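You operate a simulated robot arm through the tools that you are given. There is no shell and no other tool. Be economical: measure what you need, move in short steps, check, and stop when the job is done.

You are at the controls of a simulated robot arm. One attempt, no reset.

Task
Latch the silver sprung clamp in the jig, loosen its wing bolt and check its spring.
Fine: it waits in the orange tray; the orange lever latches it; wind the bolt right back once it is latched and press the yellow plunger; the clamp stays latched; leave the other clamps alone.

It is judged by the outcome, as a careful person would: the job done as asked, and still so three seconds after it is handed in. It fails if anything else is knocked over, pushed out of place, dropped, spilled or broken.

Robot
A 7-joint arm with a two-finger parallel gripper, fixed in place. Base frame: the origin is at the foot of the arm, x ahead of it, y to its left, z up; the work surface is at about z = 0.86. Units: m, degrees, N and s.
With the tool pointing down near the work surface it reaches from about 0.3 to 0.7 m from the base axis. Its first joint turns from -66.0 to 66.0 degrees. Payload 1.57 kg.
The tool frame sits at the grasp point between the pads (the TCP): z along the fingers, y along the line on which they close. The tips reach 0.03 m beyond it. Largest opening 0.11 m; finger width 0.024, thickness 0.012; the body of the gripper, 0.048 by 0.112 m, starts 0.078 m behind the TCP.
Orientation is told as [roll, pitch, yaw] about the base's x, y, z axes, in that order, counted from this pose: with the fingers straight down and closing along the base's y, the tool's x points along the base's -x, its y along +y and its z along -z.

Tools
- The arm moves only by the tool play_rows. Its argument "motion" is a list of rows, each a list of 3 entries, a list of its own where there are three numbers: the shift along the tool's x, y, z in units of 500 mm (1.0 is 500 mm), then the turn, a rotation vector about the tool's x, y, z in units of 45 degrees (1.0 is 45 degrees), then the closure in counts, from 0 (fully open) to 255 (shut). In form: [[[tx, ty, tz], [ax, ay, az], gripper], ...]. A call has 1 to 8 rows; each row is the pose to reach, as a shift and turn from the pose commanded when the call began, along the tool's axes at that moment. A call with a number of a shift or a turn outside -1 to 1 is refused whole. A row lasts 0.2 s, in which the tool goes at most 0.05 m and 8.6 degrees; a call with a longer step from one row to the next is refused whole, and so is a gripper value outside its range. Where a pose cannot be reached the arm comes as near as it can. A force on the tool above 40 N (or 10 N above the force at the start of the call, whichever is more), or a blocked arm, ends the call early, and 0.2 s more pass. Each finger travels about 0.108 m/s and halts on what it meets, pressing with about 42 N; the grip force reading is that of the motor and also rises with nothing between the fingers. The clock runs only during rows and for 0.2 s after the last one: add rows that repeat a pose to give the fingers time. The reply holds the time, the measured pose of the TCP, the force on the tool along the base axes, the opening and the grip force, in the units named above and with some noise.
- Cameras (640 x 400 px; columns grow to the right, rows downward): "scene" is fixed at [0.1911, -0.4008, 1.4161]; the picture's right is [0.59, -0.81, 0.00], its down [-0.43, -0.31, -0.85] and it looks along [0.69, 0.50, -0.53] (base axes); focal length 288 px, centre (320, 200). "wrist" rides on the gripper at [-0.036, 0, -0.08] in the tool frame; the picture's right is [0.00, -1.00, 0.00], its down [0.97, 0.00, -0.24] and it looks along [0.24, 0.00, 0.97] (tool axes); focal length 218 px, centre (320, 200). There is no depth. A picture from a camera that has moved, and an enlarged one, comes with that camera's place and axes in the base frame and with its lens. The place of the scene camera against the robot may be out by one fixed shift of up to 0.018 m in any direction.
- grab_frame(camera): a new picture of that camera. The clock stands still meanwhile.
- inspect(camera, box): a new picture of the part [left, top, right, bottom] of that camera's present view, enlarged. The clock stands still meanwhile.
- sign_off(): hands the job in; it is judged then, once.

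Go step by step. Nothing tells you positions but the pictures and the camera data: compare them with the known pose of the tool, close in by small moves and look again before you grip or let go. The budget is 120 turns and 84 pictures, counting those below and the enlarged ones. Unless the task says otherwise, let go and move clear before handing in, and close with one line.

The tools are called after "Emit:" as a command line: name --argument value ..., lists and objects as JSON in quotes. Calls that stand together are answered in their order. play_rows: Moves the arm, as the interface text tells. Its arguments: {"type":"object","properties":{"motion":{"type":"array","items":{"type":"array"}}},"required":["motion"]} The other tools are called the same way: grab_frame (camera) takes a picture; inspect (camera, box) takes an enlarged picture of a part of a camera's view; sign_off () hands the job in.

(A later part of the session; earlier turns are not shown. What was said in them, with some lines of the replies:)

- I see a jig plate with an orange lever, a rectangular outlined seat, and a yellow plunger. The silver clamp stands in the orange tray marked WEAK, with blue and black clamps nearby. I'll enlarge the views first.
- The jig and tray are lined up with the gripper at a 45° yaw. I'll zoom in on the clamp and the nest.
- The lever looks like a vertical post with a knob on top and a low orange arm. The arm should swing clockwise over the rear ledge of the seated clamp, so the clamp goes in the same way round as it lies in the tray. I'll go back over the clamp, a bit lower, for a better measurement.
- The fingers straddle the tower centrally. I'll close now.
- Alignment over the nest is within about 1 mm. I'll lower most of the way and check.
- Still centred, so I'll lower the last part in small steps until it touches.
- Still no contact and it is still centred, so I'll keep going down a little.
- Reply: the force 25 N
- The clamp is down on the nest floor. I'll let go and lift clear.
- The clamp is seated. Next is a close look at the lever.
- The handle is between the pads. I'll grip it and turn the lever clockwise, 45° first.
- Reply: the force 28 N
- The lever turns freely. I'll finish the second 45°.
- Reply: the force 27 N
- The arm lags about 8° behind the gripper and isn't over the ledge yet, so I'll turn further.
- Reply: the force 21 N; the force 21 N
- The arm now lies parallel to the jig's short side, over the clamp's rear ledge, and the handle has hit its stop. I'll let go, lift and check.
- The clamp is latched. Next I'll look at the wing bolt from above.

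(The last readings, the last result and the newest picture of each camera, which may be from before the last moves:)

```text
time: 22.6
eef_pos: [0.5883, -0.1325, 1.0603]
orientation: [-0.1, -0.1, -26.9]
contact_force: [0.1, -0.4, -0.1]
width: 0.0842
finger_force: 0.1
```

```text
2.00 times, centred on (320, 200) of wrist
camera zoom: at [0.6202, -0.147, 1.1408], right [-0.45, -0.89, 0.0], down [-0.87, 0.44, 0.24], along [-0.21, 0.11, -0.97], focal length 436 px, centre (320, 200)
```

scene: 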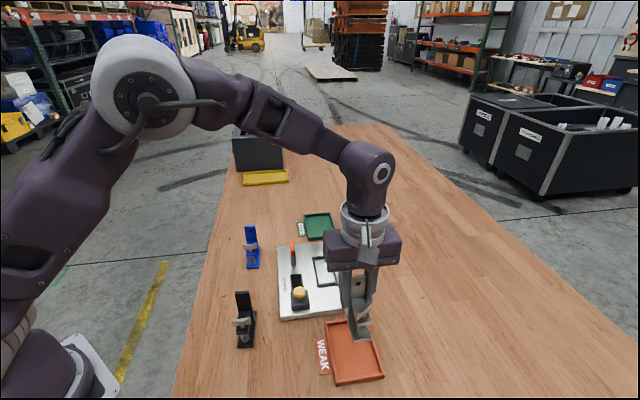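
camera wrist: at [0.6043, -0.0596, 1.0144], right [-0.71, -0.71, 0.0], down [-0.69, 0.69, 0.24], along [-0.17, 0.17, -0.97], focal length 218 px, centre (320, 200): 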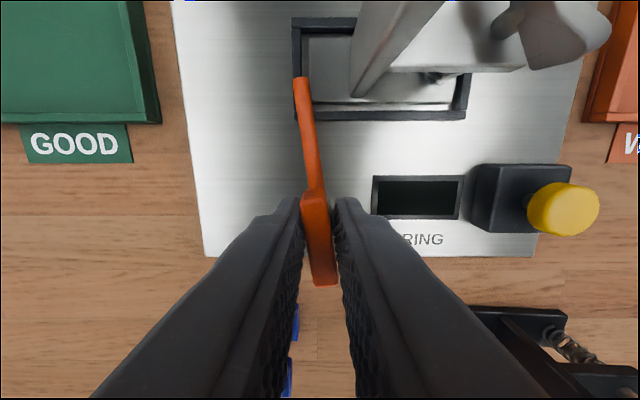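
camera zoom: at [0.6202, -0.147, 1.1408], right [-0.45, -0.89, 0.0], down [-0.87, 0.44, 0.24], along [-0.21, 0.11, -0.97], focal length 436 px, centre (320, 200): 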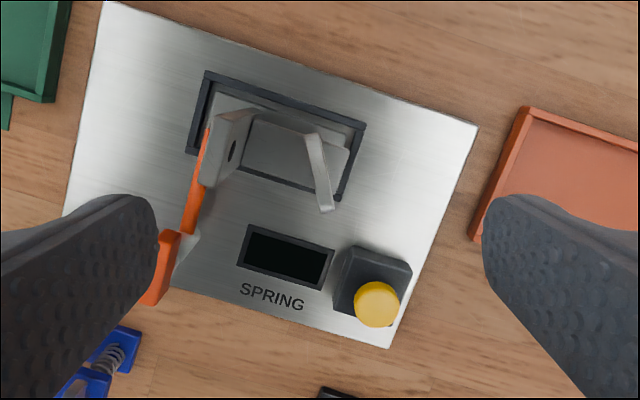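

The wing is almost directly below, turned about 10° from the gripper. I'll align, narrow the fingers and come lower.

Emit:
play_rows --motion '[[[-0.0027, 0.0036, 0.03], [0, 0, -0.11], 185], [[-0.0027, 0.0036, 0.06], [0, 0, -0.22], 185], [[-0.0027, 0.0036, 0.1], [0, 0, -0.22], 185], [[-0.0027, 0.0036, 0.1], [0, 0, -0.22], 185]]'

Emit:
inspect --camera "wrist" --box '[220, 100, 420, 300]'

Emit:
inspect --camera "scene" --box '[300, 210, 380, 300]'

```text
time: 23.6
eef_pos: [0.5906, -0.1314, 1.0084]
orientation: [0.0, -0.1, -17.1]
contact_force: [0.1, -0.3, -0.2]
width: 0.0302
finger_force: 0.1
```

```text
2.00 times, centred on (320, 200) of wrist
camera zoom: at [0.6255, -0.1405, 1.0888], right [-0.29, -0.96, 0.0], down [-0.93, 0.28, 0.24], along [-0.23, 0.07, -0.97], focal length 436 px, centre (320, 200)
```

zoom: 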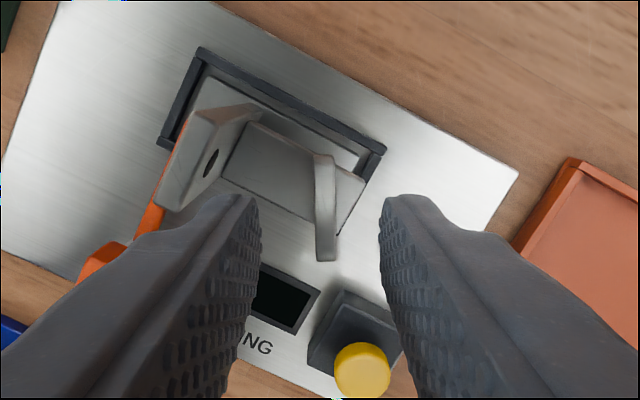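

```text
4.44 times, centred on (340, 255) of scene
camera zoom: at [0.1911, -0.4008, 1.4161], right [0.59, -0.81, 0.0], down [-0.43, -0.31, -0.85], along [0.69, 0.5, -0.53], focal length 1278 px, centre (231, -44)
```

zoom: 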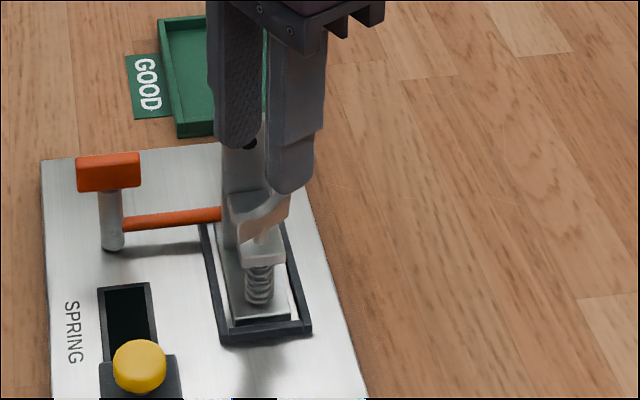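

Emit:
play_rows --motion '[[[0.001, -0.0038, 0.04], [0, 0, -0.04], 185], [[0.001, -0.0038, 0.07], [0, 0, -0.04], 185], [[0.001, -0.0038, 0.09], [0, 0, -0.04], 185], [[0.001, -0.0038, 0.09], [0, 0, -0.04], 185]]'

Emit:
inspect --camera "wrist" --box '[220, 150, 420, 350]'

Emit:
inspect --camera "scene" --box '[310, 230, 370, 290]'

```text
time: 24.6
eef_pos: [0.5892, -0.1326, 0.963]
orientation: [0.0, 0.0, -15.2]
contact_force: [0.6, -0.1, 0.6]
width: 0.0304
finger_force: 0.1
```

```text
2.00 times, centred on (320, 250) of wrist
camera zoom: at [0.6251, -0.1403, 1.0434], right [-0.26, -0.96, 0.0], down [-0.94, 0.26, 0.24], along [-0.23, 0.06, -0.97], focal length 436 px, centre (320, 100)
```

zoom: 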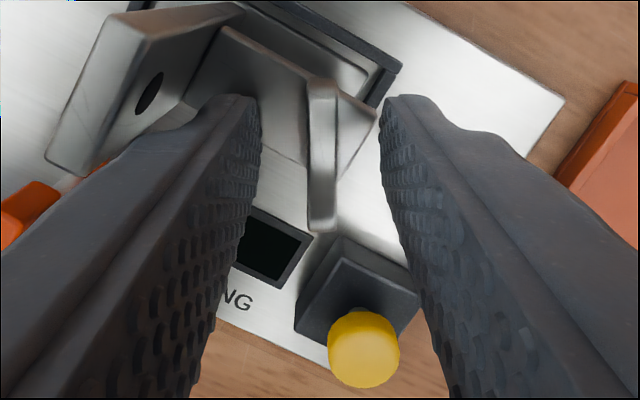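

```text
6.67 times, centred on (340, 260) of scene
camera zoom: at [0.1911, -0.4008, 1.4161], right [0.59, -0.81, 0.0], down [-0.43, -0.31, -0.85], along [0.69, 0.5, -0.53], focal length 1917 px, centre (187, -200)
```

zoom: 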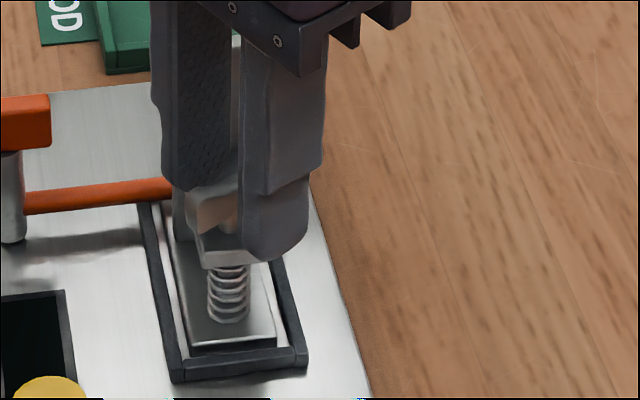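

The wing is centred between the pads. I'll close and wind anticlockwise 45°.

Emit:
play_rows --motion '[[[0, 0, 0], [0, 0, 0], 255], [[0, 0, 0], [0, 0, 0], 255], [[0, 0, 0], [0, 0, -0.16], 255], [[0, 0, 0], [0, 0, -0.33], 255], [[0, 0, 0], [0, 0, -0.5], 255], [[0, 0, 0], [0, 0, -0.66], 255], [[0, 0, 0], [0, 0, -0.83], 255], [[0, 0, 0], [0, 0, -1.0], 255]]'

Emit:
inspect --camera "wrist" --box '[220, 150, 420, 350]'

```text
time: 26.4
eef_pos: [0.5898, -0.1326, 0.9635]
orientation: [0.0, 0.1, 29.9]
contact_force: [-0.2, -0.6, 0.2]
width: 0.0064
finger_force: 26.0
```

```text
2.00 times, centred on (320, 250) of wrist
camera zoom: at [0.621, -0.1131, 1.0443], right [0.5, -0.87, 0.0], down [-0.84, -0.48, 0.24], along [-0.21, -0.12, -0.97], focal length 436 px, centre (320, 100)
```

zoom: 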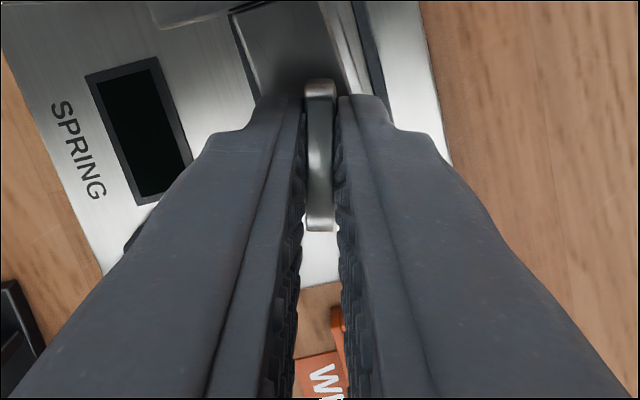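

It turns freely, so I'll continue.

Emit:
play_rows --motion '[[[0, 0, 0], [0, 0, -0.16], 255], [[0, 0, 0], [0, 0, -0.33], 255], [[0, 0, 0], [0, 0, -0.5], 255], [[0, 0, 0], [0, 0, -0.66], 255], [[0, 0, 0], [0, 0, -0.83], 255], [[0, 0, 0], [0, 0, -1.0], 255]]'

Emit:
inspect --camera "wrist" --box '[220, 150, 420, 350]'

```text
time: 27.8
eef_pos: [0.588, -0.1331, 0.9637]
orientation: [0.0, 0.0, 74.9]
contact_force: [0.1, 0.1, -1.2]
width: 0.0063
finger_force: 26.3
```

```text
2.00 times, centred on (320, 250) of wrist
camera zoom: at [0.5991, -0.096, 1.0439], right [0.97, -0.26, 0.0], down [-0.25, -0.94, 0.24], along [-0.06, -0.23, -0.97], focal length 436 px, centre (320, 100)
```

zoom: 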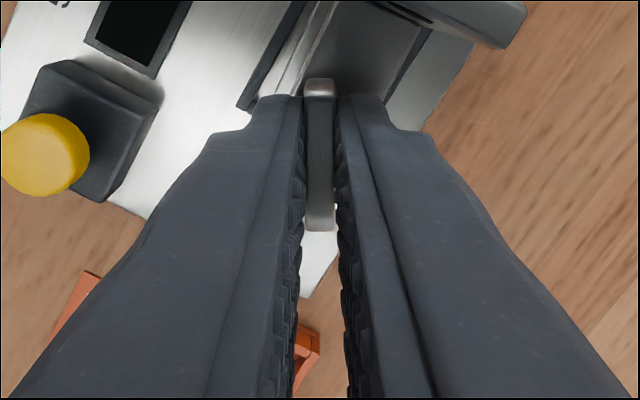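

Ninety degrees done and still no stop. I'll go on.

Emit:
play_rows --motion '[[[0, 0, 0], [0, 0, -0.16], 255], [[0, 0, 0], [0, 0, -0.33], 255], [[0, 0, 0], [0, 0, -0.5], 255], [[0, 0, 0], [0, 0, -0.66], 255], [[0, 0, 0], [0, 0, -0.83], 255], [[0, 0, 0], [0, 0, -1.0], 255]]'

Emit:
inspect --camera "wrist" --box '[220, 150, 420, 350]'

```text
time: 29.2
eef_pos: [0.5895, -0.1316, 0.9641]
orientation: [-0.1, 0.0, 119.9]
contact_force: [-0.8, 0.3, -0.1]
width: 0.0062
finger_force: 26.4
```

```text
2.00 times, centred on (320, 250) of wrist
camera zoom: at [0.5724, -0.0995, 1.0438], right [0.87, 0.5, 0.0], down [0.48, -0.84, 0.24], along [0.12, -0.21, -0.97], focal length 436 px, centre (320, 100)
```

zoom: 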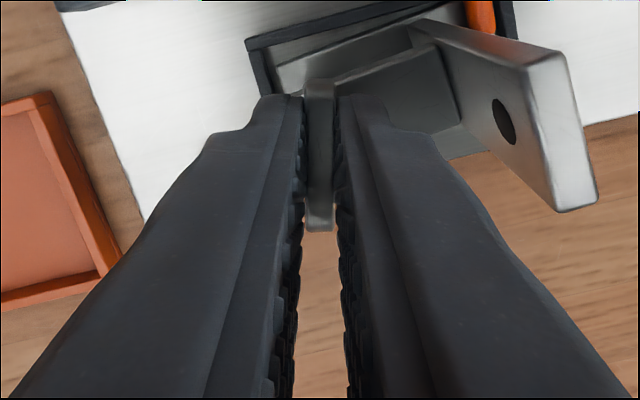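

Emit:
play_rows --motion '[[[0, 0, 0], [0, 0, -0.16], 255], [[0, 0, 0], [0, 0, -0.33], 255], [[0, 0, 0], [0, 0, -0.5], 255], [[0, 0, 0], [0, 0, -0.66], 255], [[0, 0, 0], [0, 0, -0.83], 255], [[0, 0, 0], [0, 0, -1.0], 255]]'

Emit:
inspect --camera "wrist" --box '[220, 150, 420, 350]'

```text
time: 30.6
eef_pos: [0.5904, -0.1318, 0.9634]
orientation: [0.0, -0.1, 164.9]
contact_force: [2.1, 0.0, -4.3]
width: 0.0163
finger_force: 31.7
```

```text
2.00 times, centred on (320, 250) of wrist
camera zoom: at [0.5562, -0.1214, 1.0437], right [0.26, 0.96, 0.0], down [0.94, -0.25, 0.24], along [0.23, -0.06, -0.97], focal length 436 px, centre (320, 100)
```

zoom: 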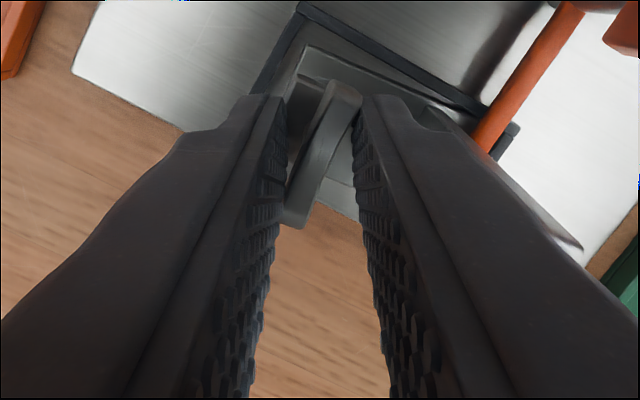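

The wing now slips against the pads and the fingers have been prised open, so it reached its stop after about 150°. I'll let go and lift straight up to check.

Emit:
play_rows --motion '[[[0, 0, 0], [0, 0, 0], 185], [[0, 0, 0], [0, 0, 0], 185], [[0, 0, -0.06], [0, 0, 0], 185], [[0, 0, -0.14], [0, 0, 0], 185], [[0, 0, -0.22], [0, 0, 0], 185], [[0, 0, -0.22], [0, 0, 0.18], 185], [[0, 0, -0.22], [0, 0, 0.36], 185]]'

Emit:
grab_frame --camera "wrist"

Emit:
inspect --camera "scene" --box '[265, 210, 375, 320]'

```text
time: 32.2
eef_pos: [0.5912, -0.1312, 1.0728]
orientation: [0.0, 0.0, 148.5]
contact_force: [-0.1, 0.3, 0.3]
width: 0.0302
finger_force: 0.0
```

```text
27 pictures are left
camera wrist: at [0.5591, -0.1118, 1.1531], right [0.52, 0.85, 0.0], down [0.83, -0.51, 0.24], along [0.2, -0.13, -0.97], focal length 218 px, centre (320, 200)
```

wrist: 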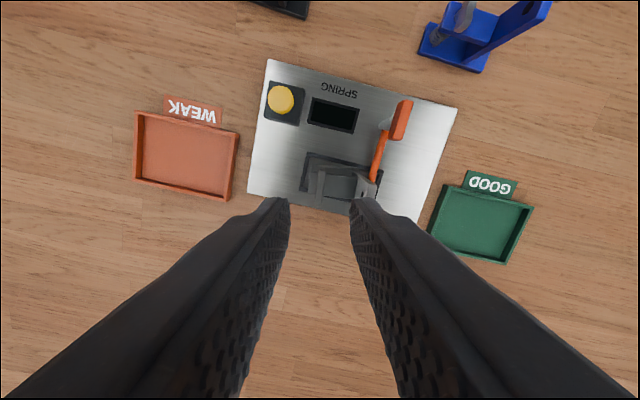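

```text
3.64 times, centred on (320, 265) of scene
camera zoom: at [0.1911, -0.4008, 1.4161], right [0.59, -0.81, 0.0], down [-0.43, -0.31, -0.85], along [0.69, 0.5, -0.53], focal length 1046 px, centre (320, -36)
```

zoom: 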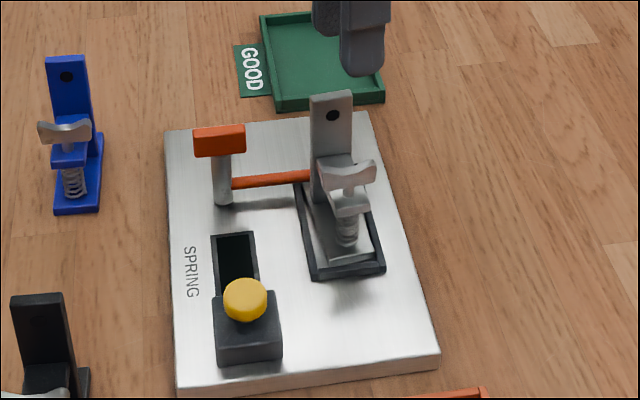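

The bolt has wound back: the wing stands higher and lies across, like the loose clamps, and the lever is still latched. Next I'll go over the yellow plunger with the fingers shut.

Emit:
play_rows --motion '[[[-0.084, 0.041, 0], [0, 0, 0], 255], [[-0.168, 0.082, 0], [0, 0, 0], 255], [[-0.168, 0.082, 0.08], [0, 0, 0], 255], [[-0.168, 0.082, 0.146], [0, 0, 0], 255], [[-0.168, 0.082, 0.146], [0, 0, 0], 255]]'

Emit:
grab_frame --camera "wrist"

Emit:
inspect --camera "scene" --box '[265, 230, 365, 330]'

```text
time: 33.4
eef_pos: [0.4964, -0.124, 1.0006]
orientation: [0.0, 0.1, 148.4]
contact_force: [0.9, 0.4, -0.3]
width: 0.0
finger_force: 21.5
```

```text
25 pictures are left
camera wrist: at [0.4656, -0.1032, 1.081], right [0.52, 0.85, 0.0], down [0.83, -0.51, 0.24], along [0.2, -0.13, -0.97], focal length 218 px, centre (320, 200)
```

wrist: 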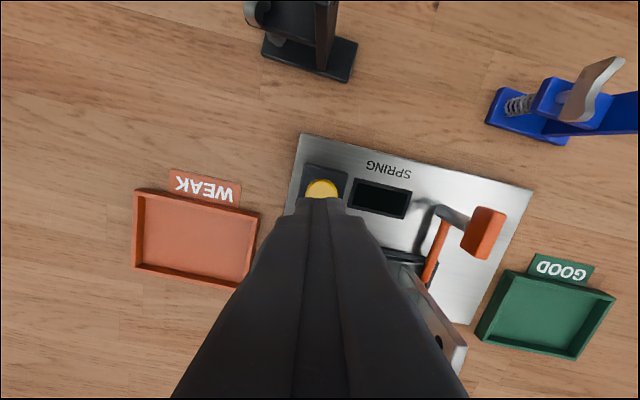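

```text
4.00 times, centred on (315, 280) of scene
camera zoom: at [0.1911, -0.4008, 1.4161], right [0.59, -0.81, 0.0], down [-0.43, -0.31, -0.85], along [0.69, 0.5, -0.53], focal length 1150 px, centre (340, -120)
```

zoom: 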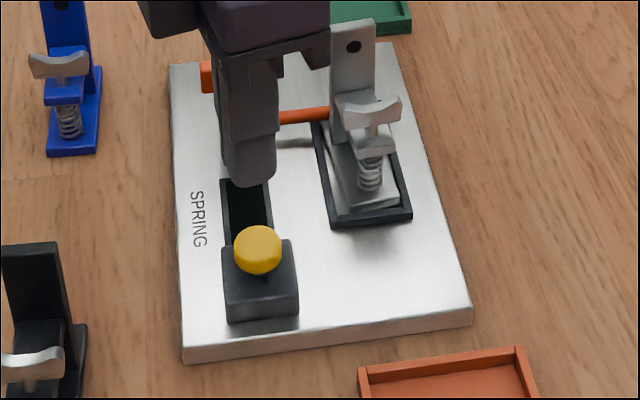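

Emit:
play_rows --motion '[[[0.006, -0.002, 0.06], [0, 0, 0], 255], [[0.006, -0.002, 0.106], [0, 0, 0], 255], [[0.006, -0.002, 0.114], [0, 0, 0], 255], [[0.006, -0.002, 0.12], [0, 0, 0], 255], [[0.006, -0.002, 0.126], [0, 0, 0], 255]]'

Emit:
inspect --camera "scene" --box '[265, 240, 345, 320]'

```text
time: 34.6
eef_pos: [0.4995, -0.1238, 0.9372]
orientation: [0.0, 0.0, 148.5]
contact_force: [-2.6, 1.2, 4.7]
width: 0.0
finger_force: 21.7
```

```text
5.00 times, centred on (305, 280) of scene
camera zoom: at [0.191, -0.4007, 1.4162], right [0.59, -0.81, 0.0], down [-0.43, -0.31, -0.85], along [0.69, 0.5, -0.53], focal length 1438 px, centre (395, -200)
```

zoom: 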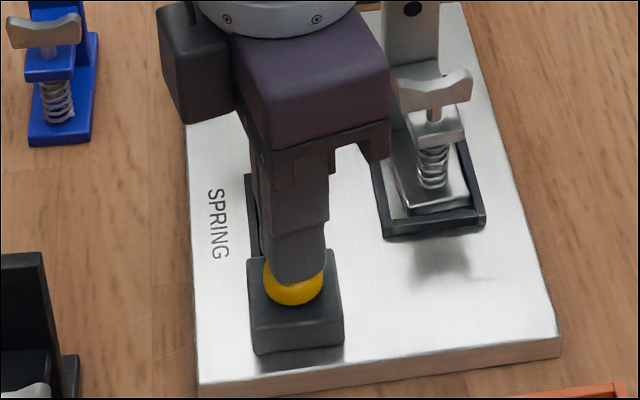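

The tip is on the plunger with about 5 N of force. I'll press further and hold.

Emit:
play_rows --motion '[[[0, 0, 0.005], [0, 0, 0], 255], [[0, 0, 0.01], [0, 0, 0], 255], [[0, 0, 0.014], [0, 0, 0], 255], [[0, 0, 0.018], [0, 0, 0], 255], [[0, 0, 0.018], [0, 0, 0], 255]]'

Emit:
inspect --camera "scene" --box '[265, 240, 345, 320]'

Emit:
grab_frame --camera "wrist"

```text
time: 35.4
eef_pos: [0.499, -0.1246, 0.9348]
orientation: [0.0, 0.4, 148.6]
contact_force: [-29.2, 15.5, 135.6]
width: 0.0001
finger_force: 21.9
stopped in row 3: the force on the tool passed its limit (the readings are from after the stop); the commanded pose is now the measured one
```

```text
5.00 times, centred on (305, 280) of scene
camera zoom: at [0.1898, -0.4004, 1.4164], right [0.59, -0.81, 0.0], down [-0.43, -0.31, -0.85], along [0.69, 0.5, -0.53], focal length 1438 px, centre (395, -200)
```

zoom: 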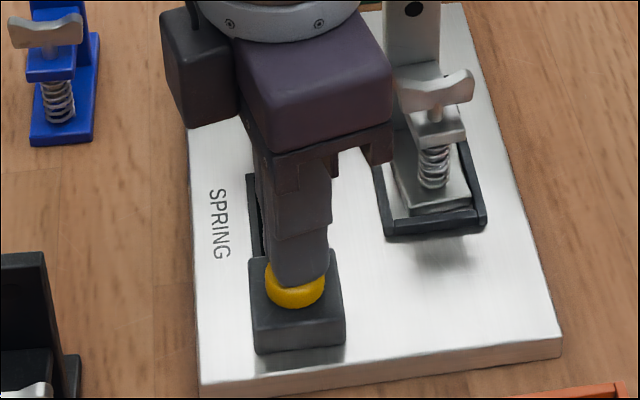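

```text
21 pictures are left
camera wrist: at [0.4694, -0.1034, 1.0155], right [0.52, 0.85, 0.0], down [0.83, -0.5, 0.25], along [0.21, -0.13, -0.97], focal length 218 px, centre (320, 200)
```

wrist: 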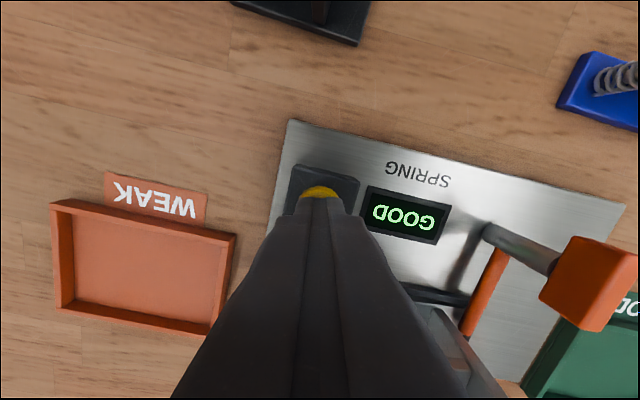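

The display reads GOOD, so the spring is checked. I'll back off straight up and make the final checks.

Emit:
play_rows --motion '[[[0, 0, -0.05], [0, 0, 0], 255], [[0, 0, -0.13], [0, 0, 0], 255], [[0, 0, -0.22], [0, 0, 0], 255], [[0, 0, -0.31], [0, 0, 0], 255], [[0, 0, -0.4], [0, 0, 0], 255], [[0, 0, -0.4], [0, 0, 0], 255]]'

Emit:
inspect --camera "wrist" --box '[250, 80, 490, 240]'

Emit:
grab_frame --camera "scene"

Emit:
inspect --camera "scene" --box '[265, 220, 365, 320]'

```text
time: 36.8
eef_pos: [0.502, -0.1245, 1.1326]
orientation: [0.1, 0.0, 148.6]
contact_force: [0.7, -0.3, -0.3]
width: 0.0002
finger_force: 21.2
```

```text
2.50 times, centred on (370, 160) of wrist
camera zoom: at [0.4712, -0.1051, 1.2142], right [0.52, 0.85, 0.0], down [0.83, -0.51, 0.24], along [0.2, -0.13, -0.97], focal length 546 px, centre (195, 300)
```

zoom: 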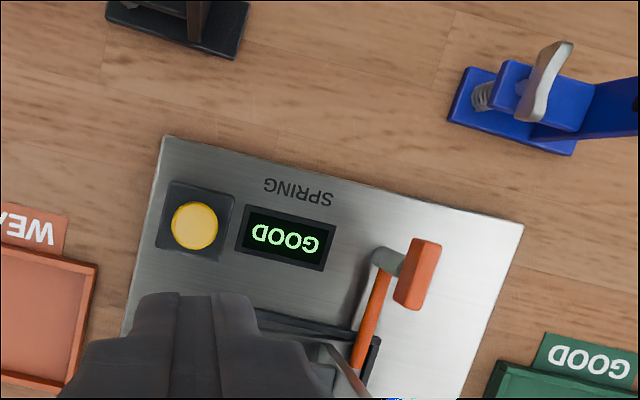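

```text
19 pictures are left
```

scene: 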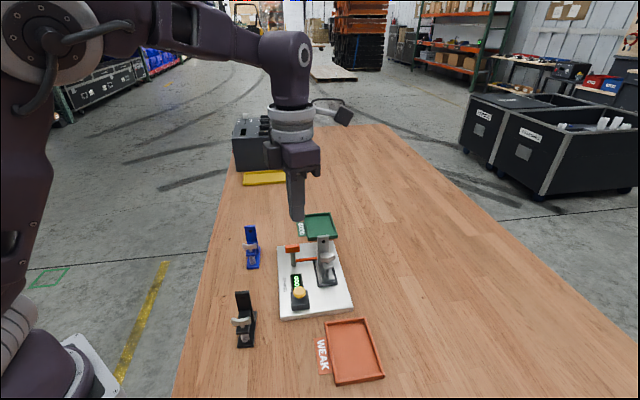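

```text
4.00 times, centred on (315, 270) of scene
camera zoom: at [0.1911, -0.4008, 1.4161], right [0.59, -0.81, 0.0], down [-0.43, -0.31, -0.85], along [0.69, 0.5, -0.53], focal length 1150 px, centre (340, -80)
```

zoom: 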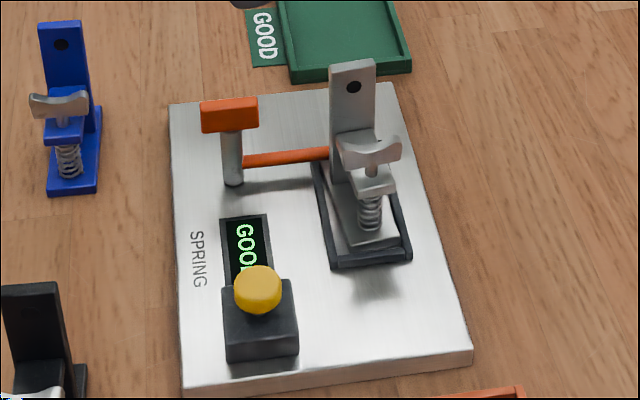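

The clamp is seated and latched, its bolt is wound back, the display reads GOOD and the arm is clear. The other clamps have not been touched, so I'm handing it in.

Emit:
sign_off

```text
The job is handed in.
```

The silver clamp is latched in the jig with its wing bolt wound right back; the spring check reads GOOD, and I left the other clamps alone.
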